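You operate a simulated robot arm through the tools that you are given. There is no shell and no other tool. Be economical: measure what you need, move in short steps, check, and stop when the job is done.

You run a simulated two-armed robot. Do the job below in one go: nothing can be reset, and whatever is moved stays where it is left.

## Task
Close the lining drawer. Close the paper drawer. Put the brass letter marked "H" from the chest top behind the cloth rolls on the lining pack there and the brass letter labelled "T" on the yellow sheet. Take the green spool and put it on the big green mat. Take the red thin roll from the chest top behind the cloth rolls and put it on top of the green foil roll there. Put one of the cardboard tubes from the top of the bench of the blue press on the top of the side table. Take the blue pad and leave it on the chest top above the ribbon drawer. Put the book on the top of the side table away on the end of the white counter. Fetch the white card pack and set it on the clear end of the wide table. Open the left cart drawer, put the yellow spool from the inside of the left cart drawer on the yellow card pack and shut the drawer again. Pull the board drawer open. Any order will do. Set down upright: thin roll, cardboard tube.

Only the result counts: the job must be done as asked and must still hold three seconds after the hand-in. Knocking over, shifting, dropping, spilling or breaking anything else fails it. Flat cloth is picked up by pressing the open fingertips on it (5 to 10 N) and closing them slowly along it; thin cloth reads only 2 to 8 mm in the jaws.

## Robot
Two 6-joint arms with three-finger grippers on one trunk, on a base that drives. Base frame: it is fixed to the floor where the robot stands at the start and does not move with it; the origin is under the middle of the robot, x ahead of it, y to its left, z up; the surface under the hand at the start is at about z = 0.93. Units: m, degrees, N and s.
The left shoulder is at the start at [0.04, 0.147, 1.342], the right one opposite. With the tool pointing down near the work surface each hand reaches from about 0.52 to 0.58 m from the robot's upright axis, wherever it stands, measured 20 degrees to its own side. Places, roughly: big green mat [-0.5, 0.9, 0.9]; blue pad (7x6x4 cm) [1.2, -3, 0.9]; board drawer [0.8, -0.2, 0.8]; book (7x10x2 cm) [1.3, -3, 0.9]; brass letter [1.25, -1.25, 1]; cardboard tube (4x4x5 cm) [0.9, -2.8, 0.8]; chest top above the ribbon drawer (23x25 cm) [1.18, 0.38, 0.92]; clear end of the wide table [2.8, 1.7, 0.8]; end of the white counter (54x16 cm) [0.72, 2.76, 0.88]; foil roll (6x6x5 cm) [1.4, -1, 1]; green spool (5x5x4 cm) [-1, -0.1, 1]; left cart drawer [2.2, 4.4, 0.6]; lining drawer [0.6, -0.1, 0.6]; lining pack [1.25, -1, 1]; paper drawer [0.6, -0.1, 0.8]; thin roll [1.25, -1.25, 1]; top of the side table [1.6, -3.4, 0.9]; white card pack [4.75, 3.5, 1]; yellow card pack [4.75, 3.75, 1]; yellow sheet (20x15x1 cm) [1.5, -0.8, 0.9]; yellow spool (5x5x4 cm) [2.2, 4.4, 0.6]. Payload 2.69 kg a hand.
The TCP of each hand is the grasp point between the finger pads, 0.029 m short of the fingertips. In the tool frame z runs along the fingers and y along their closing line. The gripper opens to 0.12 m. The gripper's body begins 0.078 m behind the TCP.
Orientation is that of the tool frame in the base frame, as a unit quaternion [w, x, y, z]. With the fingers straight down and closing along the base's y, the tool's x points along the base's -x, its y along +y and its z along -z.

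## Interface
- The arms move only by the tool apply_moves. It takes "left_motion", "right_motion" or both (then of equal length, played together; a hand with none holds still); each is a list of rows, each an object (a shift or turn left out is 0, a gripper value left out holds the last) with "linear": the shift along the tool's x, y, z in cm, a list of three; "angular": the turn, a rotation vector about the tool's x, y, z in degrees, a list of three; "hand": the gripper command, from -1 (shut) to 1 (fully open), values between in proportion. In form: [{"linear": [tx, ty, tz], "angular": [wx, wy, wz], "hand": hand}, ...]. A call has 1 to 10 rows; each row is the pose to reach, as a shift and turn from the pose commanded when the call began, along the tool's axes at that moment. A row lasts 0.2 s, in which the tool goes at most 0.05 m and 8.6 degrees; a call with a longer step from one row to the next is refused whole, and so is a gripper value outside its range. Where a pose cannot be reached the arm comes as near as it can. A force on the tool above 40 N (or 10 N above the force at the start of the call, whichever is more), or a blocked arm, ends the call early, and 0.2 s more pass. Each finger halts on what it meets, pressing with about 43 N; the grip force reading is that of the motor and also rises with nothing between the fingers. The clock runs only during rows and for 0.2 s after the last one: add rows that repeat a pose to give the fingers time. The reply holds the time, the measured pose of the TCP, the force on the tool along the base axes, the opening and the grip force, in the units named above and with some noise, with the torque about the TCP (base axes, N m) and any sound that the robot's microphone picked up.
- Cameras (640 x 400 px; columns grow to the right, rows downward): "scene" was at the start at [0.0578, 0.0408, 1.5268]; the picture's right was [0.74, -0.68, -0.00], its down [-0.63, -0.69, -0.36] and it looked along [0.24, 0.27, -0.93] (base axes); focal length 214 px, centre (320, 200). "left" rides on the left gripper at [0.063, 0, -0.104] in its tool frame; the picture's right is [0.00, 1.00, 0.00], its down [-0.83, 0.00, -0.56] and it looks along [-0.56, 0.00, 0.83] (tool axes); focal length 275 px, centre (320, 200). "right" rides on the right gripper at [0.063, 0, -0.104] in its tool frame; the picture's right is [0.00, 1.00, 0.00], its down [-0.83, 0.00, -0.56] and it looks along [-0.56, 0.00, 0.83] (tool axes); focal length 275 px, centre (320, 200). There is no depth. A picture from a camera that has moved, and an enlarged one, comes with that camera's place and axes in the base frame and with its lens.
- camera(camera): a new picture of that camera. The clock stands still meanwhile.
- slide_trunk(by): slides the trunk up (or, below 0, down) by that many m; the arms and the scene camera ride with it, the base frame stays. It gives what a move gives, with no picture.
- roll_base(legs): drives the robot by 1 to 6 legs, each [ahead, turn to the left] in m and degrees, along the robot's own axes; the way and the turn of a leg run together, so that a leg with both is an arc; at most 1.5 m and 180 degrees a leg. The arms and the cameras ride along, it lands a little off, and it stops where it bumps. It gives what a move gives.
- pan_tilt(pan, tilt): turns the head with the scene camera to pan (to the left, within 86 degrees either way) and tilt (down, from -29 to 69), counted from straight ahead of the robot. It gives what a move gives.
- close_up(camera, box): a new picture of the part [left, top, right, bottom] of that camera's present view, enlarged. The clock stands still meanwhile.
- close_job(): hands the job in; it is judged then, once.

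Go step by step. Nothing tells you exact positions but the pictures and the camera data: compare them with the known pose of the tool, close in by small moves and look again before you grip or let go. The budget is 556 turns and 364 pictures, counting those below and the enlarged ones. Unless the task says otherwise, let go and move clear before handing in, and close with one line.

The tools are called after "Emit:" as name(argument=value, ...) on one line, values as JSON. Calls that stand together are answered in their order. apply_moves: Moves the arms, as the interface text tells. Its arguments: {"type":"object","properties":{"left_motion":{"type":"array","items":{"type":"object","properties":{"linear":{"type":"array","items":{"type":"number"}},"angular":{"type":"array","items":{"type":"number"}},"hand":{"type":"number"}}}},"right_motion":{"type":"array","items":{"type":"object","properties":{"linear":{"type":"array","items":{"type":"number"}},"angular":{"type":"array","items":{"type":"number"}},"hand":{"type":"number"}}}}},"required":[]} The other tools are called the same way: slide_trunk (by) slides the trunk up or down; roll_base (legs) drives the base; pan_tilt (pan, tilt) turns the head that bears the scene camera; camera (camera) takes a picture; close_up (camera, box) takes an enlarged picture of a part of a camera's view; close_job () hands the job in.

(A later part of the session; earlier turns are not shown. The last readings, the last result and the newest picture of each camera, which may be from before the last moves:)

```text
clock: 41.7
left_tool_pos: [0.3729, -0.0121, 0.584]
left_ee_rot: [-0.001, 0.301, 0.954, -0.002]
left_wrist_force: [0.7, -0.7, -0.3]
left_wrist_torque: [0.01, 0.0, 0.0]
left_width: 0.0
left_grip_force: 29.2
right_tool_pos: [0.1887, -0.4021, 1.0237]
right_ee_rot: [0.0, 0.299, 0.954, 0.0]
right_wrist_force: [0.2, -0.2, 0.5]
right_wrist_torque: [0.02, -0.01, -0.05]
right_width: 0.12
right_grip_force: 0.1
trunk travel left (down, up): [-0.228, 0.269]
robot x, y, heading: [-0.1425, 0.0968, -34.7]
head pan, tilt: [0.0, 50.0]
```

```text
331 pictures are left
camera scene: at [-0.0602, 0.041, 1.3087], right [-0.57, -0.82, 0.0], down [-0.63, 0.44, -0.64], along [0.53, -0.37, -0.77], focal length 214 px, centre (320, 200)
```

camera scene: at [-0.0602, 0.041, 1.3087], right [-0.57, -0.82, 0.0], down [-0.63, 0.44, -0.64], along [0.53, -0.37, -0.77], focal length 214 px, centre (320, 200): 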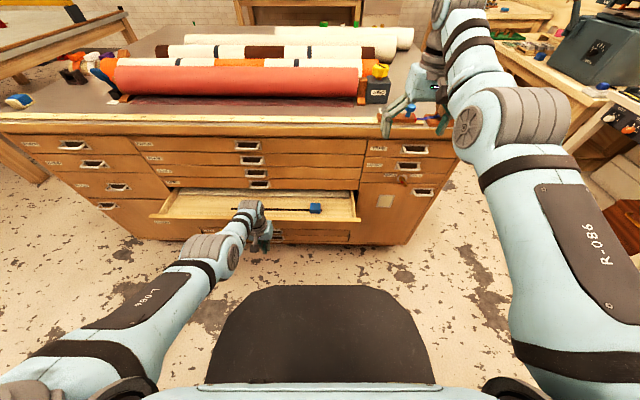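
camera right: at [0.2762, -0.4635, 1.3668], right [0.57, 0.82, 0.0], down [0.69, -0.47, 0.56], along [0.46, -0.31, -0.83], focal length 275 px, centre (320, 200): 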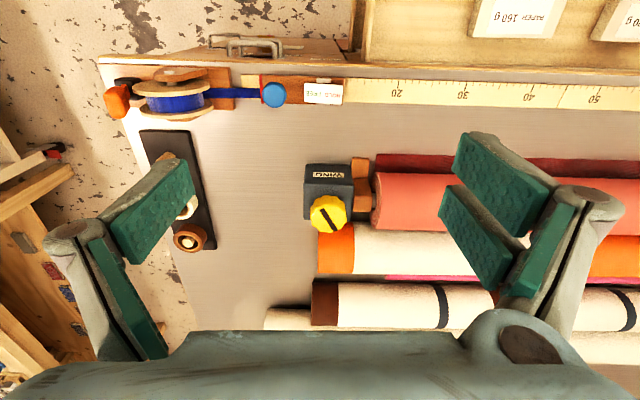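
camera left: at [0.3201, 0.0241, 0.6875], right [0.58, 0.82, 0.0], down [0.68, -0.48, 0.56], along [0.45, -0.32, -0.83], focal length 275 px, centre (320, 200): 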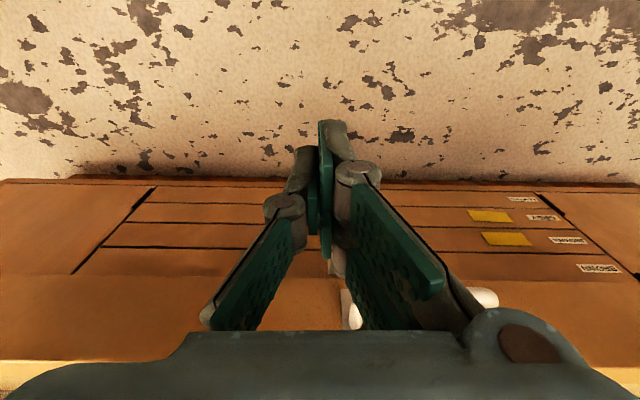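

Emit:
apply_moves(left_motion=[{"linear": [-3, 0, 0], "angular": [0, -8, 0]}, {"linear": [-6, 0, 0], "angular": [0, -16, 0]}, {"linear": [-9, 0, 0], "angular": [0, -24, 0]}, {"linear": [-12, 0, 1], "angular": [0, -32, 0]}, {"linear": [-15, 0, 1], "angular": [0, -40, 0]}, {"linear": [-17, 0, 1], "angular": [0, -45, 0]}])

Emit:
roll_base(legs=[[0.08, 0]])

Emit:
camera(camera="scene")

```text
clock: 43.1
left_tool_pos: [0.4655, -0.0882, 0.6013]
left_ee_rot: [0.357, 0.278, 0.884, -0.115]
left_wrist_force: [0.5, -0.1, -0.5]
left_wrist_torque: [0.0, -0.03, -0.01]
left_width: 0.0
left_grip_force: 28.5
left hand out of reach, approached as far as the arm can: row 2, 3, 4, 5, 6
right_tool_pos: [0.1893, -0.4031, 1.0227]
right_ee_rot: [-0.001, 0.299, 0.954, 0.0]
right_wrist_force: [0.7, 0.1, 0.3]
right_wrist_torque: [0.02, 0.01, -0.03]
right_width: 0.1198
right_grip_force: 0.1
trunk travel left (down, up): [-0.228, 0.269]
robot x, y, heading: [-0.139, 0.0983, -35.3]
head pan, tilt: [0.0, 50.0]
```

```text
clock: 44.2
left_tool_pos: [0.5299, -0.1316, 0.6044]
left_ee_rot: [0.359, 0.278, 0.883, -0.115]
left_wrist_force: [0.0, 0.1, 0.7]
left_wrist_torque: [-0.05, -0.03, 0.0]
left_width: 0.0
left_grip_force: 28.4
right_tool_pos: [0.2502, -0.4457, 1.0263]
right_ee_rot: [0.002, 0.299, 0.954, 0.0]
right_wrist_force: [-0.5, 0.7, 0.0]
right_wrist_torque: [-0.03, -0.06, 0.0]
right_width: 0.1199
right_grip_force: 0.0
trunk travel left (down, up): [-0.228, 0.269]
robot x, y, heading: [-0.0744, 0.0551, -35.1]
head pan, tilt: [0.0, 50.0]
```

```text
330 pictures are left
camera scene: at [0.0007, -0.0014, 1.3092], right [-0.57, -0.82, 0.0], down [-0.63, 0.44, -0.65], along [0.53, -0.37, -0.76], focal length 214 px, centre (320, 200)
```

scene: 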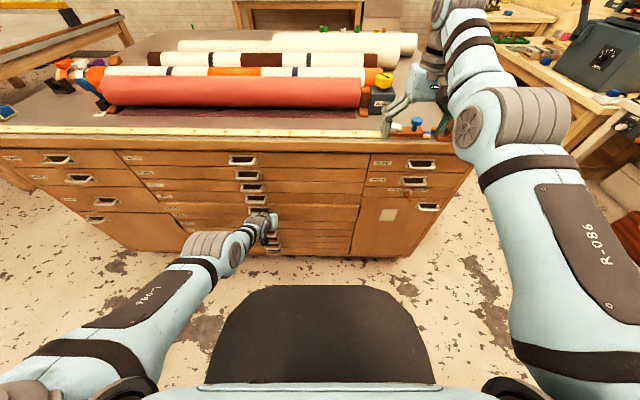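

Emit:
close_up(camera="scene", box=[100, 140, 360, 270])

Emit:
camera(camera="left")

```text
2.46 times, centred on (230, 205) of scene
camera zoom: at [0.0007, -0.0014, 1.3092], right [-0.57, -0.82, 0.0], down [-0.63, 0.44, -0.65], along [0.53, -0.37, -0.76], focal length 528 px, centre (542, 188)
```

zoom: 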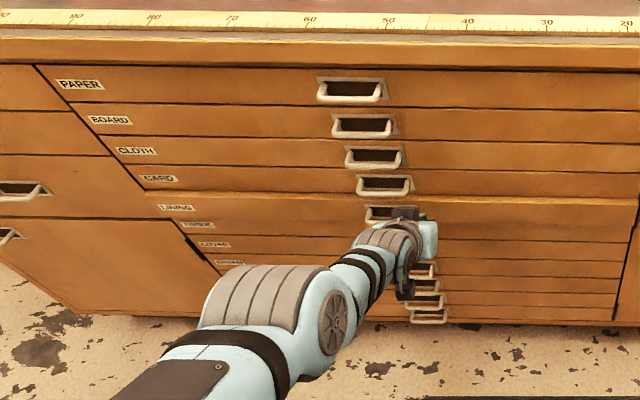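

```text
328 pictures are left
camera left: at [0.4312, -0.0645, 0.6357], right [0.58, 0.82, 0.0], down [0.17, -0.12, 0.98], along [0.8, -0.56, -0.21], focal length 275 px, centre (320, 200)
```

left: 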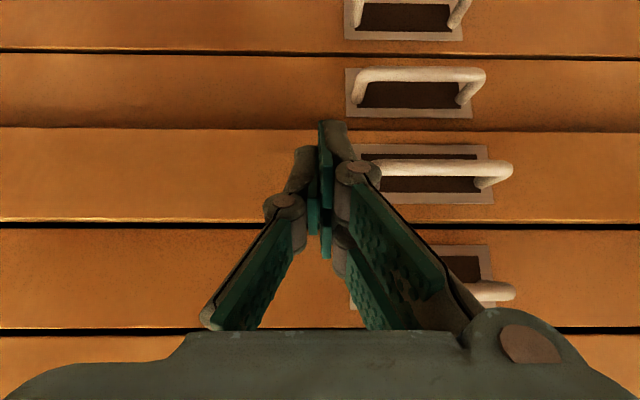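

Lining drawer is nearly shut, still proud by a couple of cm. I nudge further.

Emit:
roll_base(legs=[[0.025, 0]])

Emit:
close_up(camera="scene", box=[100, 140, 360, 270])

```text
clock: 45.0
left_tool_pos: [0.5508, -0.1471, 0.6032]
left_ee_rot: [0.357, 0.278, 0.884, -0.115]
left_wrist_force: [0.0, 0.7, 0.6]
left_wrist_torque: [0.03, 0.02, 0.01]
left_width: 0.0001
left_grip_force: 28.6
right_tool_pos: [0.2735, -0.4614, 1.0257]
right_ee_rot: [0.001, 0.299, 0.954, -0.001]
right_wrist_force: [-0.7, -0.9, 0.4]
right_wrist_torque: [0.01, 0.03, 0.0]
right_width: 0.12
right_grip_force: 0.1
trunk travel left (down, up): [-0.228, 0.269]
robot x, y, heading: [-0.0525, 0.0348, -34.9]
head pan, tilt: [0.0, 50.0]
```

```text
2.46 times, centred on (230, 205) of scene
camera zoom: at [0.0235, -0.0173, 1.3089], right [-0.57, -0.82, 0.0], down [-0.63, 0.44, -0.64], along [0.53, -0.37, -0.76], focal length 528 px, centre (542, 188)
```

zoom: 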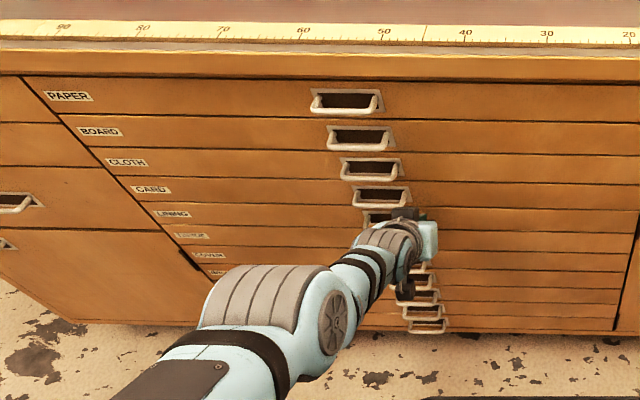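

Emit:
apply_moves(left_motion=[{"linear": [-0.5, 0, 0.5]}, {"linear": [-1, 0, 1]}, {"linear": [-1.5, 0, 1.5]}])

Emit:
camera(camera="left")

```text
clock: 45.8
left_tool_pos: [0.5536, -0.1517, 0.6068]
left_ee_rot: [0.354, 0.278, 0.886, -0.113]
left_wrist_force: [-16.0, 18.5, -10.1]
left_wrist_torque: [0.25, 0.37, 0.31]
left_width: 0.0002
left_grip_force: 28.8
left hand out of reach, approached as far as the arm can: row 1, 2, 3
right_tool_pos: [0.274, -0.46, 1.024]
right_ee_rot: [0.0, 0.299, 0.954, -0.001]
right_wrist_force: [-0.7, 0.1, 0.2]
right_wrist_torque: [0.01, -0.01, -0.01]
right_width: 0.1199
right_grip_force: 0.0
trunk travel left (down, up): [-0.228, 0.269]
robot x, y, heading: [-0.0563, 0.0375, -34.8]
head pan, tilt: [0.0, 50.0]
```

```text
326 pictures are left
camera left: at [0.4557, -0.0832, 0.6402], right [0.58, 0.82, 0.0], down [0.18, -0.13, 0.98], along [0.8, -0.56, -0.22], focal length 275 px, centre (320, 200)
```

left: 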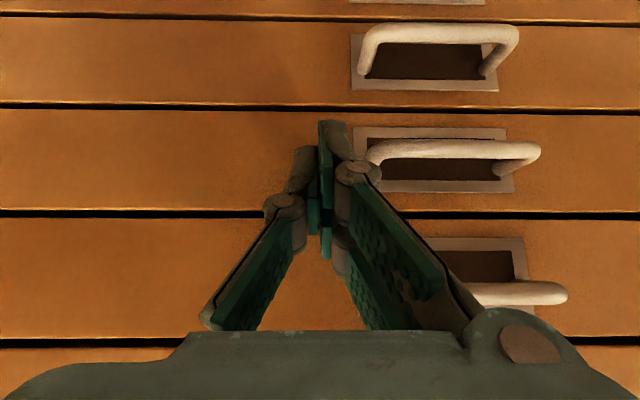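

Lining is firmly shut. Next the board drawer: back up, raise and level the left tool, rolled so the fingers close vertically on its handle.

Emit:
roll_base(legs=[[-0.1, 0]])

Emit:
apply_moves(left_motion=[{"linear": [-2.8, 0, -2.8], "angular": [0, -8, 0]}, {"linear": [-5.6, 0, -5.6], "angular": [0, -16, 0]}, {"linear": [-8.4, 0, -8.4], "angular": [0, -24, 0]}, {"linear": [-11.2, 0, -11.2], "angular": [0, -32, 0]}, {"linear": [-14, 0, -14], "angular": [0, -40, 0]}, {"linear": [-14, 0, -14], "angular": [0, -45, 0]}, {"linear": [-14, 0, -14], "angular": [0, -45, 0]}])

```text
clock: 46.9
left_tool_pos: [0.4757, -0.0974, 0.6092]
left_ee_rot: [0.356, 0.279, 0.885, -0.115]
left_wrist_force: [-0.2, 0.5, 0.0]
left_wrist_torque: [-0.04, 0.0, -0.02]
left_width: 0.0
left_grip_force: 29.0
right_tool_pos: [0.195, -0.4072, 1.0228]
right_ee_rot: [-0.001, 0.299, 0.954, 0.001]
right_wrist_force: [-0.2, -0.5, 0.2]
right_wrist_torque: [-0.02, -0.03, 0.0]
right_width: 0.1202
right_grip_force: 0.1
trunk travel left (down, up): [-0.228, 0.269]
robot x, y, heading: [-0.1341, 0.0977, -34.7]
head pan, tilt: [0.0, 50.0]
```

```text
clock: 48.5
left_tool_pos: [0.4777, -0.0992, 0.8088]
left_ee_rot: [0.669, 0.213, 0.68, -0.213]
left_wrist_force: [-0.4, -0.5, -0.4]
left_wrist_torque: [0.03, 0.01, 0.0]
left_width: 0.0
left_grip_force: 28.5
left hand out of reach, approached as far as the arm can: row 1, 2
right_tool_pos: [0.1941, -0.4058, 1.0226]
right_ee_rot: [-0.001, 0.3, 0.954, 0.0]
right_wrist_force: [0.4, 0.0, -0.1]
right_wrist_torque: [-0.01, 0.01, 0.0]
right_width: 0.12
right_grip_force: 0.1
trunk travel left (down, up): [-0.228, 0.269]
robot x, y, heading: [-0.1341, 0.0927, -34.8]
head pan, tilt: [0.0, 50.0]
```

Emit:
apply_moves(left_motion=[{"angular": [0, 0, 8.5], "hand": 0}, {"angular": [0, 0, 17]}, {"angular": [0, 0, 25.5]}, {"angular": [0, 0, 34]}, {"angular": [0, 0, 42.5]}, {"angular": [0, 0, 51]}, {"angular": [0, 0, 59.5]}, {"angular": [0, 0, 68]}, {"angular": [0, 0, 76.5]}, {"angular": [0, 0, 85]}])

Emit:
camera(camera="left")

Emit:
camera(camera="scene")

```text
clock: 50.7
left_tool_pos: [0.4785, -0.0983, 0.8094]
left_ee_rot: [0.636, 0.617, 0.357, 0.296]
left_wrist_force: [0.0, 0.8, 0.3]
left_wrist_torque: [0.0, 0.0, 0.0]
left_width: 0.0601
left_grip_force: 0.0
right_tool_pos: [0.1944, -0.4065, 1.023]
right_ee_rot: [-0.001, 0.299, 0.954, 0.001]
right_wrist_force: [0.1, -0.6, 0.6]
right_wrist_torque: [-0.04, 0.0, 0.03]
right_width: 0.1204
right_grip_force: 0.0
trunk travel left (down, up): [-0.228, 0.269]
robot x, y, heading: [-0.1342, 0.0911, -35.0]
head pan, tilt: [0.0, 50.0]
```

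```text
325 pictures are left
camera left: at [0.4271, 0.0124, 0.8053], right [0.06, 0.06, 1.0], down [-0.93, -0.36, 0.08], along [0.36, -0.93, 0.03], focal length 275 px, centre (320, 200)
```

left: 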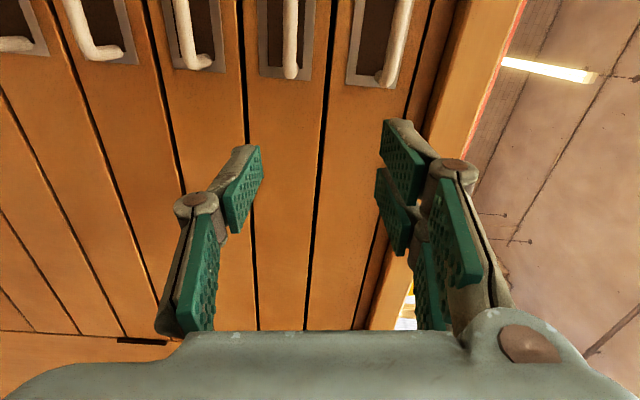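

```text
324 pictures are left
camera scene: at [-0.0553, 0.0377, 1.3087], right [-0.57, -0.82, 0.0], down [-0.63, 0.44, -0.64], along [0.53, -0.37, -0.77], focal length 214 px, centre (320, 200)
```

scene: 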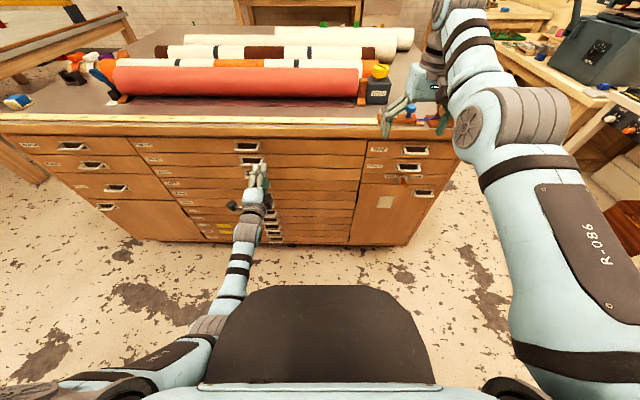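

Emit:
apply_moves(left_motion=[{"linear": [3, -1.3, 0], "angular": [0, 0, 5]}, {"linear": [5.8, -2.8, 1], "angular": [0, 0, 5]}, {"linear": [5.8, -2.8, 3], "angular": [0, 0, 5]}, {"linear": [5.8, -2.8, 3], "angular": [0, 0, 5]}])

Emit:
camera(camera="left")

Emit:
close_up(camera="scene", box=[190, 130, 310, 230])

```text
clock: 51.7
left_tool_pos: [0.5333, -0.0698, 0.7747]
left_ee_rot: [0.623, 0.631, 0.331, 0.322]
left_wrist_force: [-0.3, 0.0, -0.1]
left_wrist_torque: [0.01, -0.03, 0.0]
left_width: 0.0602
left_grip_force: 0.0
left hand out of reach, approached as far as the arm can: row 1
right_tool_pos: [0.1936, -0.4046, 1.0242]
right_ee_rot: [0.0, 0.299, 0.954, 0.0]
right_wrist_force: [0.0, 0.1, -0.2]
right_wrist_torque: [0.0, -0.01, -0.01]
right_width: 0.1199
right_grip_force: 0.0
trunk travel left (down, up): [-0.228, 0.269]
robot x, y, heading: [-0.1384, 0.0925, -34.8]
head pan, tilt: [0.0, 50.0]
```

```text
323 pictures are left
camera left: at [0.4828, 0.0406, 0.7765], right [0.01, -0.01, 1.0], down [-0.93, -0.36, 0.01], along [0.36, -0.93, -0.01], focal length 275 px, centre (320, 200)
```

left: 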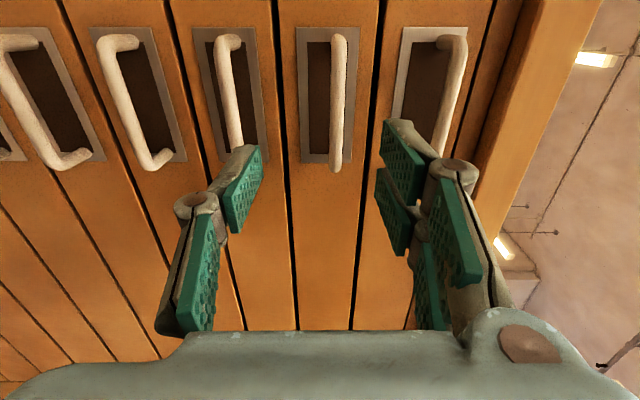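

```text
4.00 times, centred on (250, 180) of scene
camera zoom: at [-0.0555, 0.0381, 1.3087], right [-0.57, -0.82, 0.0], down [-0.63, 0.44, -0.64], along [0.53, -0.37, -0.77], focal length 858 px, centre (600, 280)
```

zoom: 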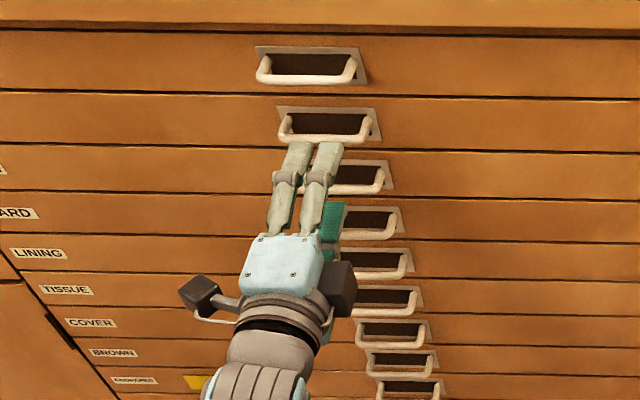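

Emit:
apply_moves(left_motion=[{"linear": [1, 1, 2]}, {"linear": [1, 1, 4.5]}, {"linear": [1, 1, 6.5]}, {"linear": [1, 1, 6.5]}])

Emit:
camera(camera="left")

```text
clock: 52.7
left_tool_pos: [0.5846, -0.092, 0.7921]
left_ee_rot: [0.623, 0.631, 0.332, 0.322]
left_wrist_force: [-0.1, 0.4, 0.5]
left_wrist_torque: [0.03, -0.03, 0.02]
left_width: 0.0598
left_grip_force: 0.0
left hand out of reach, approached as far as the arm can: row 3, 4
right_tool_pos: [0.1939, -0.4057, 1.0237]
right_ee_rot: [-0.001, 0.299, 0.954, 0.001]
right_wrist_force: [0.0, 0.4, 0.5]
right_wrist_torque: [0.01, 0.0, 0.01]
right_width: 0.1201
right_grip_force: 0.1
trunk travel left (down, up): [-0.228, 0.269]
robot x, y, heading: [-0.1322, 0.0933, -34.9]
head pan, tilt: [0.0, 50.0]
```

```text
321 pictures are left
camera left: at [0.5338, 0.0188, 0.7943], right [0.01, -0.01, 1.0], down [-0.93, -0.36, 0.01], along [0.36, -0.93, -0.01], focal length 275 px, centre (320, 200)
```

left: 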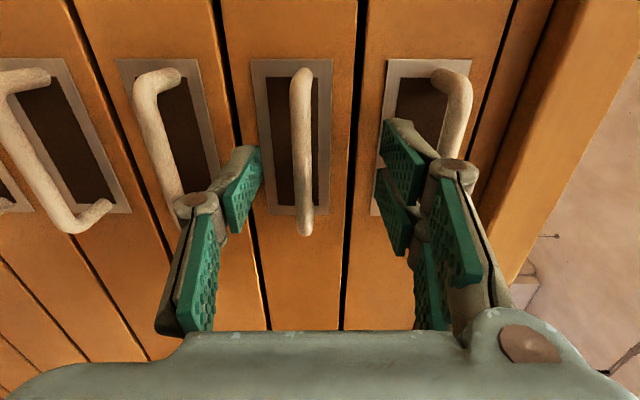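

Emit:
roll_base(legs=[[0.02, 0]])

Emit:
apply_moves(left_motion=[{"linear": [0, -0.7, 0]}, {"linear": [0, -0.7, 0]}])

Emit:
camera(camera="left")

Emit:
close_up(camera="scene", box=[190, 130, 310, 230])

```text
clock: 53.6
left_tool_pos: [0.5975, -0.1014, 0.7916]
left_ee_rot: [0.624, 0.631, 0.33, 0.322]
left_wrist_force: [-7.4, 5.3, 3.1]
left_wrist_torque: [-0.29, -0.32, -0.21]
left_width: 0.0637
left_grip_force: 2.4
right_tool_pos: [0.2086, -0.4152, 1.0243]
right_ee_rot: [0.001, 0.298, 0.955, -0.001]
right_wrist_force: [-0.1, -0.6, -0.1]
right_wrist_torque: [0.03, -0.03, -0.01]
right_width: 0.1199
right_grip_force: 0.0
trunk travel left (down, up): [-0.228, 0.269]
robot x, y, heading: [-0.1179, 0.0827, -34.6]
head pan, tilt: [0.0, 50.0]
stopped in leg 1: the force on the tool passed its limit at 68 N (the readings are from after the stop); the commanded pose is now the measured one
```

```text
clock: 54.2
left_tool_pos: [0.5956, -0.1004, 0.7874]
left_ee_rot: [0.623, 0.631, 0.33, 0.323]
left_wrist_force: [0.2, -0.3, -0.4]
left_wrist_torque: [-0.01, 0.01, -0.01]
left_width: 0.06
left_grip_force: 0.1
left hand out of reach, approached as far as the arm can: row 1, 2
right_tool_pos: [0.2098, -0.4165, 1.0221]
right_ee_rot: [0.0, 0.3, 0.954, 0.0]
right_wrist_force: [0.1, 1.0, 0.0]
right_wrist_torque: [-0.04, 0.01, -0.03]
right_width: 0.1199
right_grip_force: 0.0
trunk travel left (down, up): [-0.228, 0.269]
robot x, y, heading: [-0.1218, 0.0796, -34.5]
head pan, tilt: [0.0, 50.0]
```

```text
320 pictures are left
camera left: at [0.5449, 0.0103, 0.7886], right [0.01, -0.01, 1.0], down [-0.93, -0.36, 0.01], along [0.36, -0.93, -0.01], focal length 275 px, centre (320, 200)
```

left: 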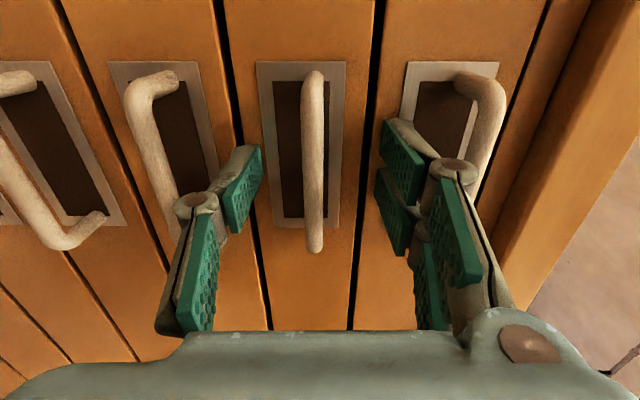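

```text
4.00 times, centred on (250, 180) of scene
camera zoom: at [-0.0401, 0.0272, 1.3087], right [-0.57, -0.82, 0.0], down [-0.63, 0.44, -0.64], along [0.53, -0.37, -0.77], focal length 858 px, centre (600, 280)
```

zoom: 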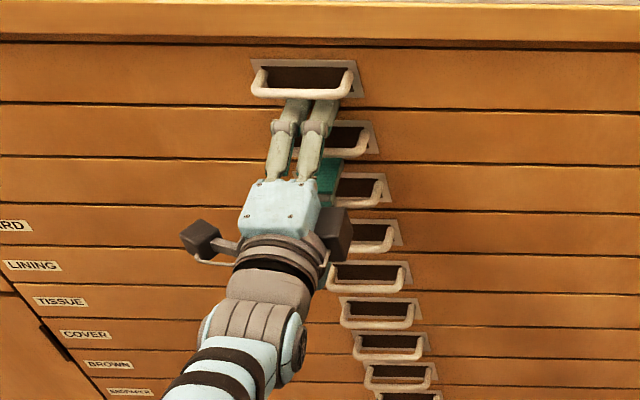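

Emit:
apply_moves(left_motion=[{"hand": -0.5}, {"hand": -1}, {"hand": -1}, {"hand": -1}])

Emit:
camera(camera="left")

```text
clock: 55.2
left_tool_pos: [0.5962, -0.1008, 0.7844]
left_ee_rot: [0.622, 0.633, 0.33, 0.322]
left_wrist_force: [-5.7, 1.8, -12.3]
left_wrist_torque: [0.28, -0.2, 0.07]
left_width: 0.0073
left_grip_force: 35.3
right_tool_pos: [0.212, -0.4165, 1.0229]
right_ee_rot: [0.0, 0.298, 0.955, 0.001]
right_wrist_force: [-0.1, 0.2, 0.0]
right_wrist_torque: [-0.01, -0.03, 0.0]
right_width: 0.1201
right_grip_force: 0.0
trunk travel left (down, up): [-0.228, 0.269]
robot x, y, heading: [-0.1195, 0.0862, -34.7]
head pan, tilt: [0.0, 50.0]
```

```text
318 pictures are left
camera left: at [0.5452, 0.0103, 0.7863], right [0.02, -0.01, 1.0], down [-0.93, -0.36, 0.01], along [0.36, -0.93, -0.02], focal length 275 px, centre (320, 200)
```

left: 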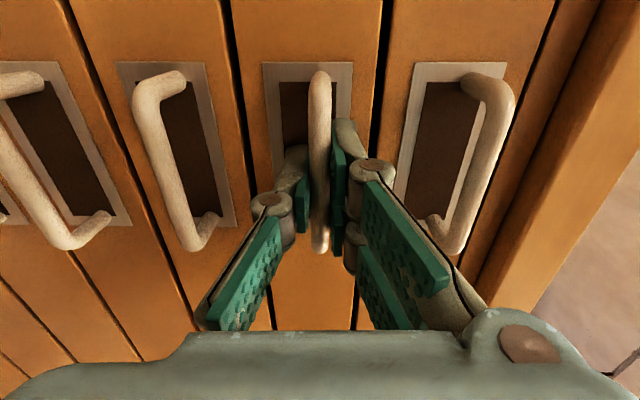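

Emit:
roll_base(legs=[[-0.1, 0]])

Emit:
apply_moves(left_motion=[{"linear": [0, 0, -1.5]}, {"linear": [0, 0, -3]}, {"linear": [0, 0, -4.5]}, {"linear": [0, 0, -6]}, {"linear": [0, 0, -7.5]}, {"linear": [0, 0, -9]}])

Emit:
camera(camera="scene")

```text
clock: 56.4
left_tool_pos: [0.5164, -0.0431, 0.7833]
left_ee_rot: [0.622, 0.633, 0.331, 0.321]
left_wrist_force: [3.9, 4.2, -14.9]
left_wrist_torque: [0.39, -0.41, 0.67]
left_width: 0.0074
left_grip_force: 35.8
right_tool_pos: [0.1308, -0.3586, 1.022]
right_ee_rot: [-0.002, 0.298, 0.955, 0.0]
right_wrist_force: [-1.1, 0.4, -0.2]
right_wrist_torque: [0.0, -0.03, 0.03]
right_width: 0.12
right_grip_force: 0.1
trunk travel left (down, up): [-0.228, 0.269]
robot x, y, heading: [-0.2018, 0.1418, -34.5]
head pan, tilt: [0.0, 50.0]
```

```text
clock: 57.8
left_tool_pos: [0.4433, 0.012, 0.7837]
left_ee_rot: [0.621, 0.632, 0.332, 0.321]
left_wrist_force: [12.3, 18.8, -12.8]
left_wrist_torque: [0.47, -0.36, 0.7]
left_width: 0.0078
left_grip_force: 36.1
right_tool_pos: [0.1316, -0.3564, 1.0242]
right_ee_rot: [-0.002, 0.298, 0.954, -0.002]
right_wrist_force: [0.4, -0.9, -0.5]
right_wrist_torque: [-0.02, 0.01, 0.04]
right_width: 0.1203
right_grip_force: 0.0
trunk travel left (down, up): [-0.228, 0.269]
robot x, y, heading: [-0.2016, 0.1381, -34.7]
head pan, tilt: [0.0, 50.0]
```

```text
317 pictures are left
camera scene: at [-0.1165, 0.0877, 1.3084], right [-0.57, -0.82, 0.0], down [-0.63, 0.43, -0.64], along [0.53, -0.37, -0.77], focal length 214 px, centre (320, 200)
```

scene: 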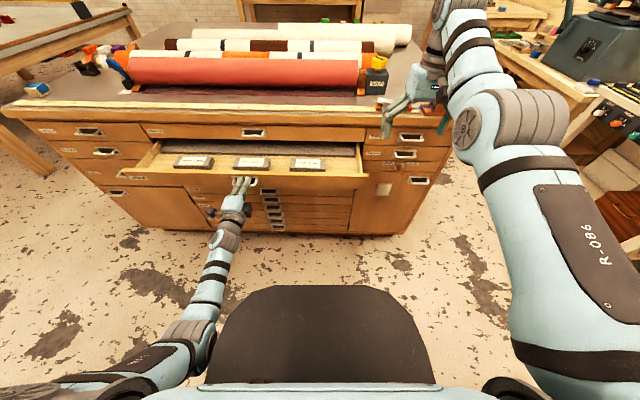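

Board drawer is open about 19 cm. I release and withdraw.

Emit:
apply_moves(left_motion=[{"hand": -0.5}, {"hand": 0}, {"hand": 0}, {"linear": [0, 0, -3]}, {"linear": [0, 0, -6]}, {"linear": [0, 0, -6]}])

Emit:
camera(camera="left")

```text
clock: 59.2
left_tool_pos: [0.3915, 0.0429, 0.788]
left_ee_rot: [0.623, 0.632, 0.33, 0.322]
left_wrist_force: [-0.2, 0.0, 0.5]
left_wrist_torque: [-0.02, -0.02, 0.01]
left_width: 0.0602
left_grip_force: 0.1
left hand out of reach, approached as far as the arm can: row 4, 5
right_tool_pos: [0.13, -0.3594, 1.0238]
right_ee_rot: [0.0, 0.298, 0.955, 0.0]
right_wrist_force: [-0.4, 0.2, 0.5]
right_wrist_torque: [0.06, -0.04, 0.0]
right_width: 0.1201
right_grip_force: 0.0
trunk travel left (down, up): [-0.228, 0.269]
robot x, y, heading: [-0.1978, 0.1403, -35.0]
head pan, tilt: [0.0, 50.0]
```

```text
316 pictures are left
camera left: at [0.3399, 0.154, 0.7902], right [0.01, -0.01, 1.0], down [-0.93, -0.36, 0.01], along [0.36, -0.93, -0.01], focal length 275 px, centre (320, 200)
```

left: 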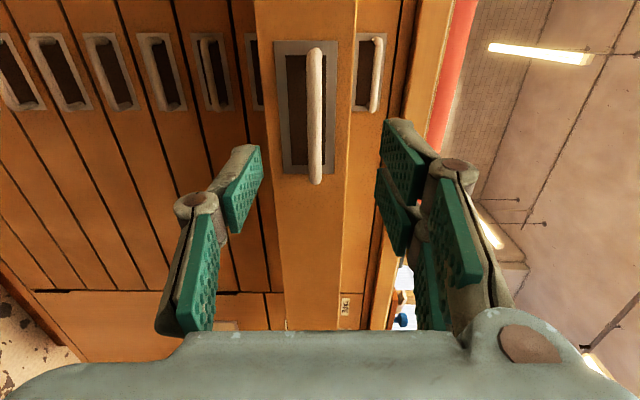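

Emit:
apply_moves(left_motion=[{"angular": [0, 0, -8.5]}, {"angular": [0, 0, -17]}, {"angular": [0, 0, -25.5]}, {"angular": [0, 0, -34]}, {"angular": [0, 0, -42.5]}, {"angular": [0, 0, -51]}, {"angular": [0, 0, -59.5]}, {"angular": [0, 0, -68]}, {"angular": [0, 0, -76.5]}, {"angular": [0, 0, -85]}])

Emit:
apply_moves(left_motion=[{"angular": [0, 0, -5]}, {"angular": [0, 0, -5]}])

Emit:
slide_trunk(by=0.24)

```text
clock: 61.4
left_tool_pos: [0.3918, 0.0428, 0.7886]
left_ee_rot: [0.677, 0.243, 0.67, -0.184]
left_wrist_force: [0.1, 0.0, 0.7]
left_wrist_torque: [0.0, -0.04, 0.0]
left_width: 0.06
left_grip_force: 0.1
right_tool_pos: [0.1293, -0.3585, 1.0235]
right_ee_rot: [0.0, 0.298, 0.955, 0.0]
right_wrist_force: [-0.1, -0.8, 0.1]
right_wrist_torque: [-0.01, 0.0, 0.03]
right_width: 0.1201
right_grip_force: 0.1
trunk travel left (down, up): [-0.228, 0.269]
robot x, y, heading: [-0.2043, 0.1396, -34.8]
head pan, tilt: [0.0, 50.0]
```

```text
clock: 62.0
left_tool_pos: [0.3918, 0.043, 0.7888]
left_ee_rot: [0.669, 0.212, 0.68, -0.212]
left_wrist_force: [0.2, 0.4, -0.6]
left_wrist_torque: [0.0, -0.02, -0.01]
left_width: 0.0601
left_grip_force: 0.0
right_tool_pos: [0.1298, -0.3589, 1.0233]
right_ee_rot: [0.001, 0.298, 0.955, 0.0]
right_wrist_force: [-0.2, 0.1, -0.2]
right_wrist_torque: [-0.03, 0.02, 0.03]
right_width: 0.1202
right_grip_force: 0.0
trunk travel left (down, up): [-0.228, 0.269]
robot x, y, heading: [-0.1988, 0.1412, -34.5]
head pan, tilt: [0.0, 50.0]
```

```text
clock: 64.5
left_tool_pos: [0.3907, 0.0431, 1.0269]
left_ee_rot: [0.669, 0.213, 0.68, -0.212]
left_wrist_force: [0.5, 0.3, 0.0]
left_wrist_torque: [-0.01, -0.01, 0.02]
left_width: 0.0601
left_grip_force: 0.1
right_tool_pos: [0.1288, -0.3585, 1.2632]
right_ee_rot: [-0.001, 0.299, 0.954, 0.001]
right_wrist_force: [0.2, 0.1, 0.3]
right_wrist_torque: [0.01, -0.01, 0.02]
right_width: 0.1203
right_grip_force: 0.0
trunk travel left (down, up): [-0.468, 0.029]
robot x, y, heading: [-0.1996, 0.1416, -35.1]
head pan, tilt: [0.0, 50.0]
```

Emit:
apply_moves(left_motion=[{"linear": [-2, 0, 0], "angular": [0, 8.5, 0], "hand": 1}, {"linear": [-4, 0, 0], "angular": [0, 17, 0]}, {"linear": [-6, 0, 0], "angular": [0, 25.5, 0]}, {"linear": [-8, 0, 0], "angular": [0, 34, 0]}, {"linear": [-9, 0, 0], "angular": [0, 42.5, 0]}, {"linear": [-9, 0, 0], "angular": [0, 51, 0]}, {"linear": [-9, 0, 0], "angular": [0, 59.5, 0]}, {"linear": [-9, 0, 0], "angular": [0, 68, 0]}, {"linear": [-9, 0, 0], "angular": [0, 76.5, 0]}, {"linear": [-9, 0, 0], "angular": [0, 85, 0]}])

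Emit:
apply_moves(left_motion=[{"angular": [0, 5, 0]}, {"angular": [0, 5, 0]}])

```text
clock: 66.7
left_tool_pos: [0.4182, 0.1034, 1.0943]
left_ee_rot: [0.04, 0.305, 0.95, -0.049]
left_wrist_force: [0.2, 0.0, 0.8]
left_wrist_torque: [0.04, -0.02, 0.0]
left_width: 0.1198
left_grip_force: 0.1
left hand out of reach, approached as far as the arm can: row 1, 2, 3, 4, 5, 6, 7, 8, 9, 10
right_tool_pos: [0.1298, -0.3599, 1.2615]
right_ee_rot: [-0.001, 0.298, 0.955, 0.001]
right_wrist_force: [0.9, -1.0, -0.6]
right_wrist_torque: [0.02, -0.01, -0.03]
right_width: 0.1202
right_grip_force: 0.1
trunk travel left (down, up): [-0.468, 0.029]
robot x, y, heading: [-0.1934, 0.1418, -34.6]
head pan, tilt: [0.0, 50.0]
```

```text
clock: 67.3
left_tool_pos: [0.4167, 0.116, 1.0828]
left_ee_rot: [0.002, 0.308, 0.95, -0.047]
left_wrist_force: [0.4, -0.4, 0.6]
left_wrist_torque: [-0.01, 0.03, 0.0]
left_width: 0.1201
left_grip_force: 0.1
left hand out of reach, approached as far as the arm can: row 1, 2
right_tool_pos: [0.1293, -0.3579, 1.2634]
right_ee_rot: [-0.001, 0.299, 0.954, 0.0]
right_wrist_force: [0.1, -0.4, -0.3]
right_wrist_torque: [0.0, -0.05, 0.0]
right_width: 0.1198
right_grip_force: 0.0
trunk travel left (down, up): [-0.468, 0.029]
robot x, y, heading: [-0.2025, 0.1414, -34.5]
head pan, tilt: [0.0, 50.0]
```

Next is the green spool. I re-centre in the aisle, turn right and drive along to face the desk behind.

Emit:
roll_base(legs=[[0.18, 0], [0, -90], [0.78, 0], [0, -90]])

Emit:
pan_tilt(pan=0, tilt=50)

Emit:
camera(camera="scene")

Emit:
camera(camera="right")

```text
clock: 80.2
left_tool_pos: [-1.1171, -0.5608, 1.084]
left_ee_rot: [-0.047, 0.948, -0.315, -0.001]
left_wrist_force: [-0.5, -0.5, -0.2]
left_wrist_torque: [0.02, -0.01, 0.02]
left_width: 0.12
left_grip_force: 0.0
right_tool_pos: [-0.8212, -0.0909, 1.2624]
right_ee_rot: [0.0, 0.952, -0.306, 0.0]
right_wrist_force: [-0.8, -0.1, 0.0]
right_wrist_torque: [-0.02, -0.04, 0.02]
right_width: 0.12
right_grip_force: 0.0
trunk travel left (down, up): [-0.468, 0.029]
robot x, y, heading: [-0.4968, -0.5968, 144.1]
head pan, tilt: [0.0, 50.0]
```

```text
clock: 80.8
left_tool_pos: [-1.1163, -0.562, 1.0834]
left_ee_rot: [-0.047, 0.948, -0.316, -0.001]
left_wrist_force: [-0.3, -0.2, -0.1]
left_wrist_torque: [0.04, 0.02, 0.0]
left_width: 0.1198
left_grip_force: 0.2
right_tool_pos: [-0.8206, -0.09, 1.2624]
right_ee_rot: [-0.001, 0.952, -0.306, 0.001]
right_wrist_force: [-0.1, -1.0, -0.3]
right_wrist_torque: [0.0, 0.0, 0.0]
right_width: 0.1203
right_grip_force: 0.1
trunk travel left (down, up): [-0.468, 0.029]
robot x, y, heading: [-0.4988, -0.5928, 144.4]
head pan, tilt: [0.0, 50.0]
```

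```text
315 pictures are left
camera scene: at [-0.5778, -0.5393, 1.5487], right [0.58, 0.81, 0.0], down [0.62, -0.45, -0.64], along [-0.52, 0.37, -0.77], focal length 214 px, centre (320, 200)
```

scene: 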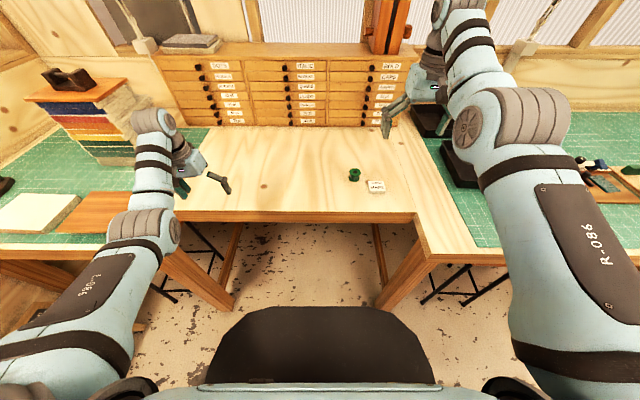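

```text
314 pictures are left
camera right: at [-0.7695, -0.1277, 1.3654], right [-0.58, -0.82, 0.0], down [-0.68, 0.48, 0.56], along [-0.45, 0.32, -0.83], focal length 275 px, centre (320, 200)
```

right: 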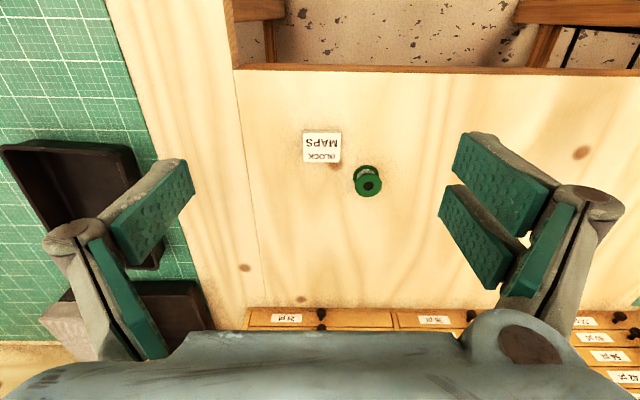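

Emit:
pan_tilt(pan=-40, tilt=60)

Emit:
camera(camera="scene")

Emit:
pan_tilt(pan=-85, tilt=45)

Emit:
camera(camera="scene")

```text
clock: 81.9
left_tool_pos: [-1.1168, -0.5613, 1.0828]
left_ee_rot: [-0.048, 0.948, -0.315, -0.001]
left_wrist_force: [0.6, -0.3, -0.2]
left_wrist_torque: [-0.02, 0.04, 0.02]
left_width: 0.1199
left_grip_force: 0.0
right_tool_pos: [-0.8204, -0.0906, 1.2631]
right_ee_rot: [0.0, 0.952, -0.305, 0.0]
right_wrist_force: [0.4, -0.3, -0.3]
right_wrist_torque: [0.05, 0.0, 0.04]
right_width: 0.1199
right_grip_force: 0.1
trunk travel left (down, up): [-0.468, 0.029]
robot x, y, heading: [-0.4988, -0.5962, 144.0]
head pan, tilt: [-40.0, 60.0]
```

```text
313 pictures are left
camera scene: at [-0.5317, -0.5195, 1.5362], right [0.97, 0.25, 0.0], down [0.22, -0.84, -0.5], along [-0.12, 0.48, -0.87], focal length 214 px, centre (320, 200)
```

scene: 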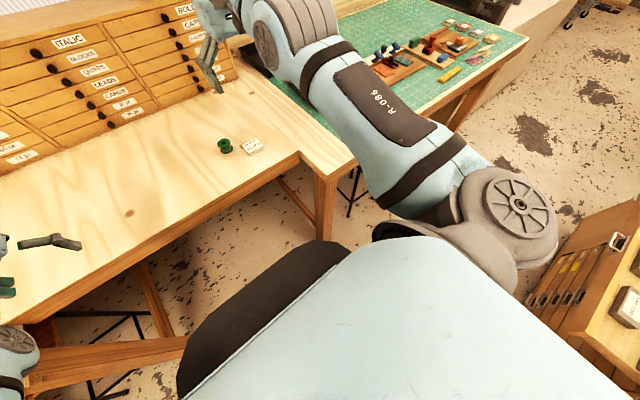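

```text
clock: 83.0
left_tool_pos: [-1.1164, -0.5617, 1.0831]
left_ee_rot: [-0.047, 0.948, -0.315, -0.001]
left_wrist_force: [0.5, -0.8, 0.7]
left_wrist_torque: [-0.01, -0.03, -0.03]
left_width: 0.1201
left_grip_force: 0.0
right_tool_pos: [-0.8207, -0.0909, 1.2625]
right_ee_rot: [0.0, 0.952, -0.305, 0.0]
right_wrist_force: [0.3, 0.3, 0.3]
right_wrist_torque: [-0.01, 0.0, 0.0]
right_width: 0.1201
right_grip_force: 0.0
trunk travel left (down, up): [-0.468, 0.029]
robot x, y, heading: [-0.4969, -0.594, 144.5]
head pan, tilt: [-85.0, 45.0]
```

```text
312 pictures are left
camera scene: at [-0.4738, -0.5141, 1.5556], right [0.86, -0.51, 0.0], down [-0.36, -0.61, -0.71], along [0.36, 0.61, -0.71], focal length 214 px, centre (320, 200)
```

scene: 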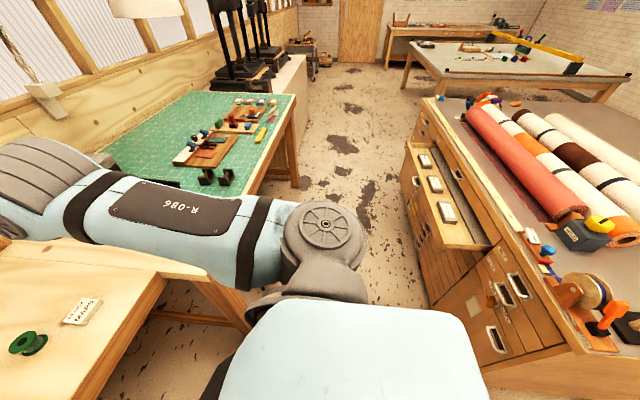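

Desk legs frame the knee-hole, so I shift 0.13 m left and drive in 0.18 m between them.

Emit:
roll_base(legs=[[0, 90], [0.13, 0], [0, -90], [0.17, 0]])

Emit:
camera(camera="right")

```text
clock: 93.0
left_tool_pos: [-1.3286, -0.57, 1.086]
left_ee_rot: [-0.048, 0.948, -0.315, -0.003]
left_wrist_force: [0.1, -0.4, -0.3]
left_wrist_torque: [0.03, 0.02, 0.02]
left_width: 0.1199
left_grip_force: 0.1
right_tool_pos: [-1.0321, -0.0987, 1.2651]
right_ee_rot: [0.0, 0.952, -0.305, -0.001]
right_wrist_force: [0.0, 0.0, -0.4]
right_wrist_torque: [0.0, -0.02, -0.03]
right_width: 0.1195
right_grip_force: 0.0
trunk travel left (down, up): [-0.468, 0.029]
robot x, y, heading: [-0.7123, -0.6037, 144.4]
head pan, tilt: [-85.0, 45.0]
```

```text
311 pictures are left
camera right: at [-0.9802, -0.1357, 1.367], right [-0.58, -0.82, 0.0], down [-0.68, 0.48, 0.56], along [-0.46, 0.32, -0.83], focal length 275 px, centre (320, 200)
```

right: 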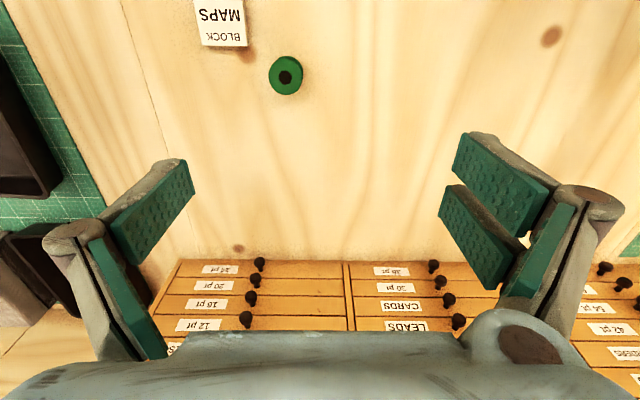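

Emit:
roll_base(legs=[[0.045, 0]])

Emit:
apply_moves(right_motion=[{"linear": [1, -2, 4]}, {"linear": [2, -4, 8]}, {"linear": [3, -4.7, 12]}, {"linear": [3.8, -4.7, 16]}, {"linear": [3.8, -4.7, 20]}, {"linear": [3.8, -4.7, 24]}, {"linear": [3.8, -4.7, 24]}])

Emit:
camera(camera="right")

```text
clock: 93.9
left_tool_pos: [-1.3618, -0.5456, 1.0868]
left_ee_rot: [-0.047, 0.948, -0.316, -0.004]
left_wrist_force: [-0.9, 0.4, -0.7]
left_wrist_torque: [0.04, -0.05, -0.01]
left_width: 0.12
left_grip_force: 0.1
right_tool_pos: [-1.0667, -0.0746, 1.2682]
right_ee_rot: [-0.003, 0.952, -0.307, -0.004]
right_wrist_force: [-0.8, 0.2, 0.3]
right_wrist_torque: [0.05, 0.05, 0.0]
right_width: 0.1202
right_grip_force: 0.0
trunk travel left (down, up): [-0.468, 0.029]
robot x, y, heading: [-0.7474, -0.5743, 144.3]
head pan, tilt: [-85.0, 45.0]
```

```text
clock: 95.5
left_tool_pos: [-1.3657, -0.5429, 1.0851]
left_ee_rot: [-0.047, 0.948, -0.316, -0.003]
left_wrist_force: [-0.3, 0.0, 0.2]
left_wrist_torque: [-0.02, -0.02, -0.02]
left_width: 0.12
left_grip_force: 0.0
right_tool_pos: [-1.0135, -0.0545, 1.0254]
right_ee_rot: [-0.001, 0.952, -0.306, -0.001]
right_wrist_force: [-0.3, 0.1, -0.3]
right_wrist_torque: [-0.02, 0.03, -0.01]
right_width: 0.1202
right_grip_force: 0.1
right hand out of reach, approached as far as the arm can: row 1, 2, 3, 4, 5
trunk travel left (down, up): [-0.468, 0.029]
robot x, y, heading: [-0.7493, -0.5726, 144.5]
head pan, tilt: [-85.0, 45.0]
```

```text
310 pictures are left
camera right: at [-0.9625, -0.0908, 1.1277], right [-0.58, -0.82, 0.0], down [-0.68, 0.48, 0.56], along [-0.46, 0.32, -0.83], focal length 275 px, centre (320, 200)
```

right: 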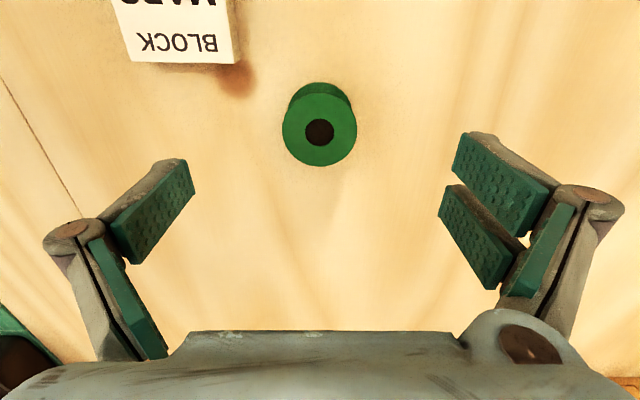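

Emit:
apply_moves(right_motion=[{"linear": [0, 0, 4], "hand": 0.4}, {"linear": [0, 0, 7.5]}, {"linear": [0, 0, 8.2]}, {"linear": [0, 0, 8.2]}])

Emit:
camera(camera="right")

```text
clock: 96.3
left_tool_pos: [-1.3607, -0.5516, 1.0884]
left_ee_rot: [-0.05, 0.948, -0.315, -0.007]
left_wrist_force: [-0.1, 0.9, -0.2]
left_wrist_torque: [-0.09, 0.04, 0.01]
left_width: 0.1202
left_grip_force: 0.1
right_tool_pos: [-1.0166, -0.0575, 0.9615]
right_ee_rot: [-0.007, 0.952, -0.305, -0.019]
right_wrist_force: [-7.1, -19.7, 74.0]
right_wrist_torque: [-2.15, -0.3, -0.92]
right_width: 0.0638
right_grip_force: 28.0
trunk travel left (down, up): [-0.468, 0.029]
robot x, y, heading: [-0.7473, -0.5772, 144.6]
head pan, tilt: [-85.0, 45.0]
stopped in row 3 (right hand): the force on the tool passed its limit at 51 N (the readings are from after the stop); the commanded pose is now the measured one
```

```text
309 pictures are left
camera right: at [-0.963, -0.0969, 1.0616], right [-0.58, -0.82, 0.0], down [-0.66, 0.47, 0.59], along [-0.48, 0.34, -0.81], focal length 275 px, centre (320, 200)
```

right: 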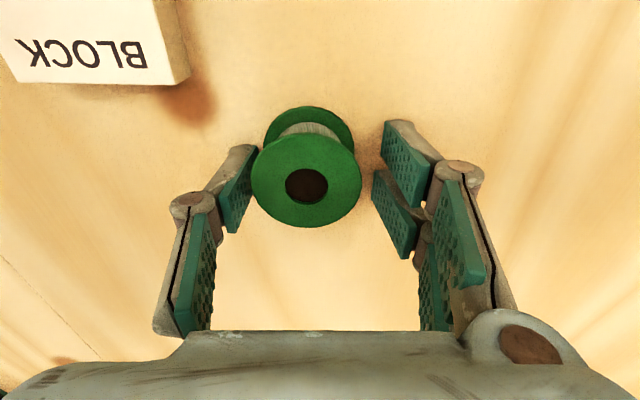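

Emit:
apply_moves(right_motion=[{"linear": [0, 0, -0.5], "hand": 0.4}, {"linear": [0, 0, -0.5], "hand": 0.4}, {"linear": [0, 0, -0.5], "hand": 0.4}])

Emit:
camera(camera="right")

```text
clock: 97.1
left_tool_pos: [-1.3623, -0.5458, 1.0858]
left_ee_rot: [-0.048, 0.947, -0.317, -0.004]
left_wrist_force: [0.6, 0.4, -0.1]
left_wrist_torque: [0.05, 0.04, 0.0]
left_width: 0.12
left_grip_force: 0.1
right_tool_pos: [-1.0146, -0.0554, 0.9564]
right_ee_rot: [-0.006, 0.952, -0.307, -0.01]
right_wrist_force: [-1.8, 0.9, 8.1]
right_wrist_torque: [-0.08, 0.1, -0.08]
right_width: 0.0862
right_grip_force: 0.1
trunk travel left (down, up): [-0.468, 0.029]
robot x, y, heading: [-0.7486, -0.5728, 144.5]
head pan, tilt: [-85.0, 45.0]
```

```text
308 pictures are left
camera right: at [-0.9618, -0.0917, 1.0576], right [-0.58, -0.81, -0.01], down [-0.67, 0.47, 0.57], along [-0.47, 0.34, -0.82], focal length 275 px, centre (320, 200)
```

right: 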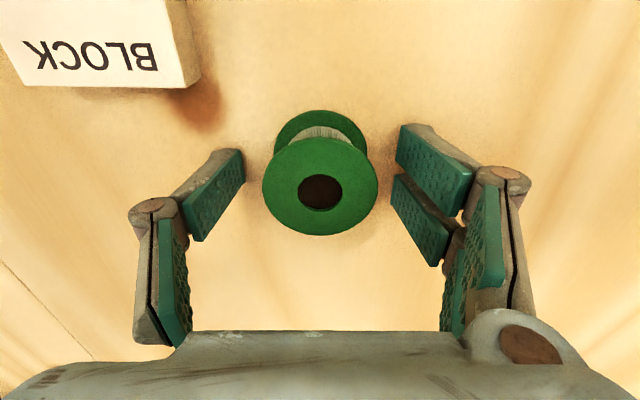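

Emit:
apply_moves(right_motion=[{"linear": [0, 0, -0.6], "hand": 0.4}, {"linear": [0, 0, -0.6], "hand": 0}, {"linear": [0, 0, -0.6], "hand": -0.3}, {"linear": [0, 0, -0.6], "hand": -0.3}, {"linear": [0, 0, -0.6], "hand": -0.3}])

Emit:
camera(camera="right")

```text
clock: 98.3
left_tool_pos: [-1.3658, -0.547, 1.0845]
left_ee_rot: [-0.049, 0.948, -0.315, -0.004]
left_wrist_force: [-0.2, -0.1, -0.2]
left_wrist_torque: [0.04, 0.04, 0.01]
left_width: 0.1199
left_grip_force: 0.1
right_tool_pos: [-1.0178, -0.0545, 0.9624]
right_ee_rot: [-0.007, 0.952, -0.306, -0.01]
right_wrist_force: [-8.3, -7.7, 17.8]
right_wrist_torque: [-0.89, 0.27, -0.29]
right_width: 0.0509
right_grip_force: 6.8
trunk travel left (down, up): [-0.468, 0.029]
robot x, y, heading: [-0.7513, -0.572, 144.2]
head pan, tilt: [-85.0, 45.0]
```

```text
307 pictures are left
camera right: at [-0.9654, -0.0927, 1.0642], right [-0.58, -0.82, -0.01], down [-0.67, 0.47, 0.57], along [-0.47, 0.34, -0.82], focal length 275 px, centre (320, 200)
```

right: 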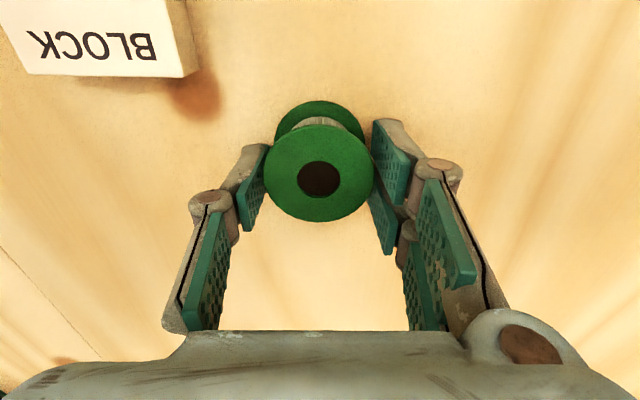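

Emit:
apply_moves(right_motion=[{"linear": [0, 0, -1], "hand": -0.6}, {"linear": [0, 0, -4], "hand": -0.6}, {"linear": [0, 0, -8], "hand": -0.6}, {"linear": [0, 0, -12], "hand": -0.6}, {"linear": [0, 0, -16], "hand": -0.6}, {"linear": [0, 0, -16]}])

Emit:
camera(camera="right")

```text
clock: 99.7
left_tool_pos: [-1.3655, -0.544, 1.0844]
left_ee_rot: [-0.047, 0.948, -0.315, -0.002]
left_wrist_force: [1.1, 0.8, 0.3]
left_wrist_torque: [0.03, 0.02, 0.02]
left_width: 0.12
left_grip_force: 0.0
right_tool_pos: [-1.0344, -0.0349, 1.1126]
right_ee_rot: [-0.005, 0.952, -0.306, -0.008]
right_wrist_force: [-1.2, 0.0, -0.7]
right_wrist_torque: [-0.01, 0.01, 0.02]
right_width: 0.0447
right_grip_force: 42.8
right hand out of reach, approached as far as the arm can: row 4, 5, 6
trunk travel left (down, up): [-0.468, 0.029]
robot x, y, heading: [-0.7521, -0.576, 144.4]
head pan, tilt: [-85.0, 45.0]
```

```text
306 pictures are left
camera right: at [-0.9826, -0.0716, 1.2137], right [-0.58, -0.82, 0.0], down [-0.67, 0.47, 0.57], along [-0.46, 0.33, -0.82], focal length 275 px, centre (320, 200)
```

right: 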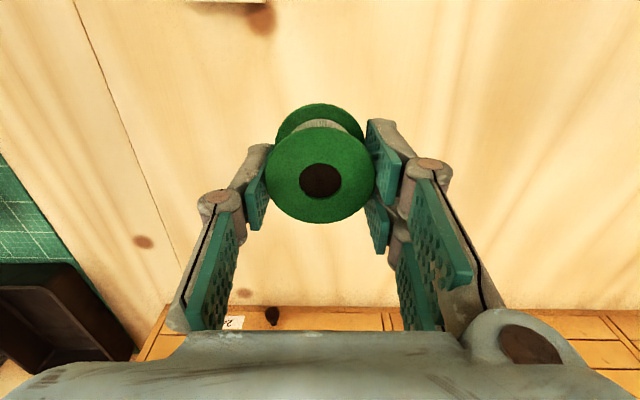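

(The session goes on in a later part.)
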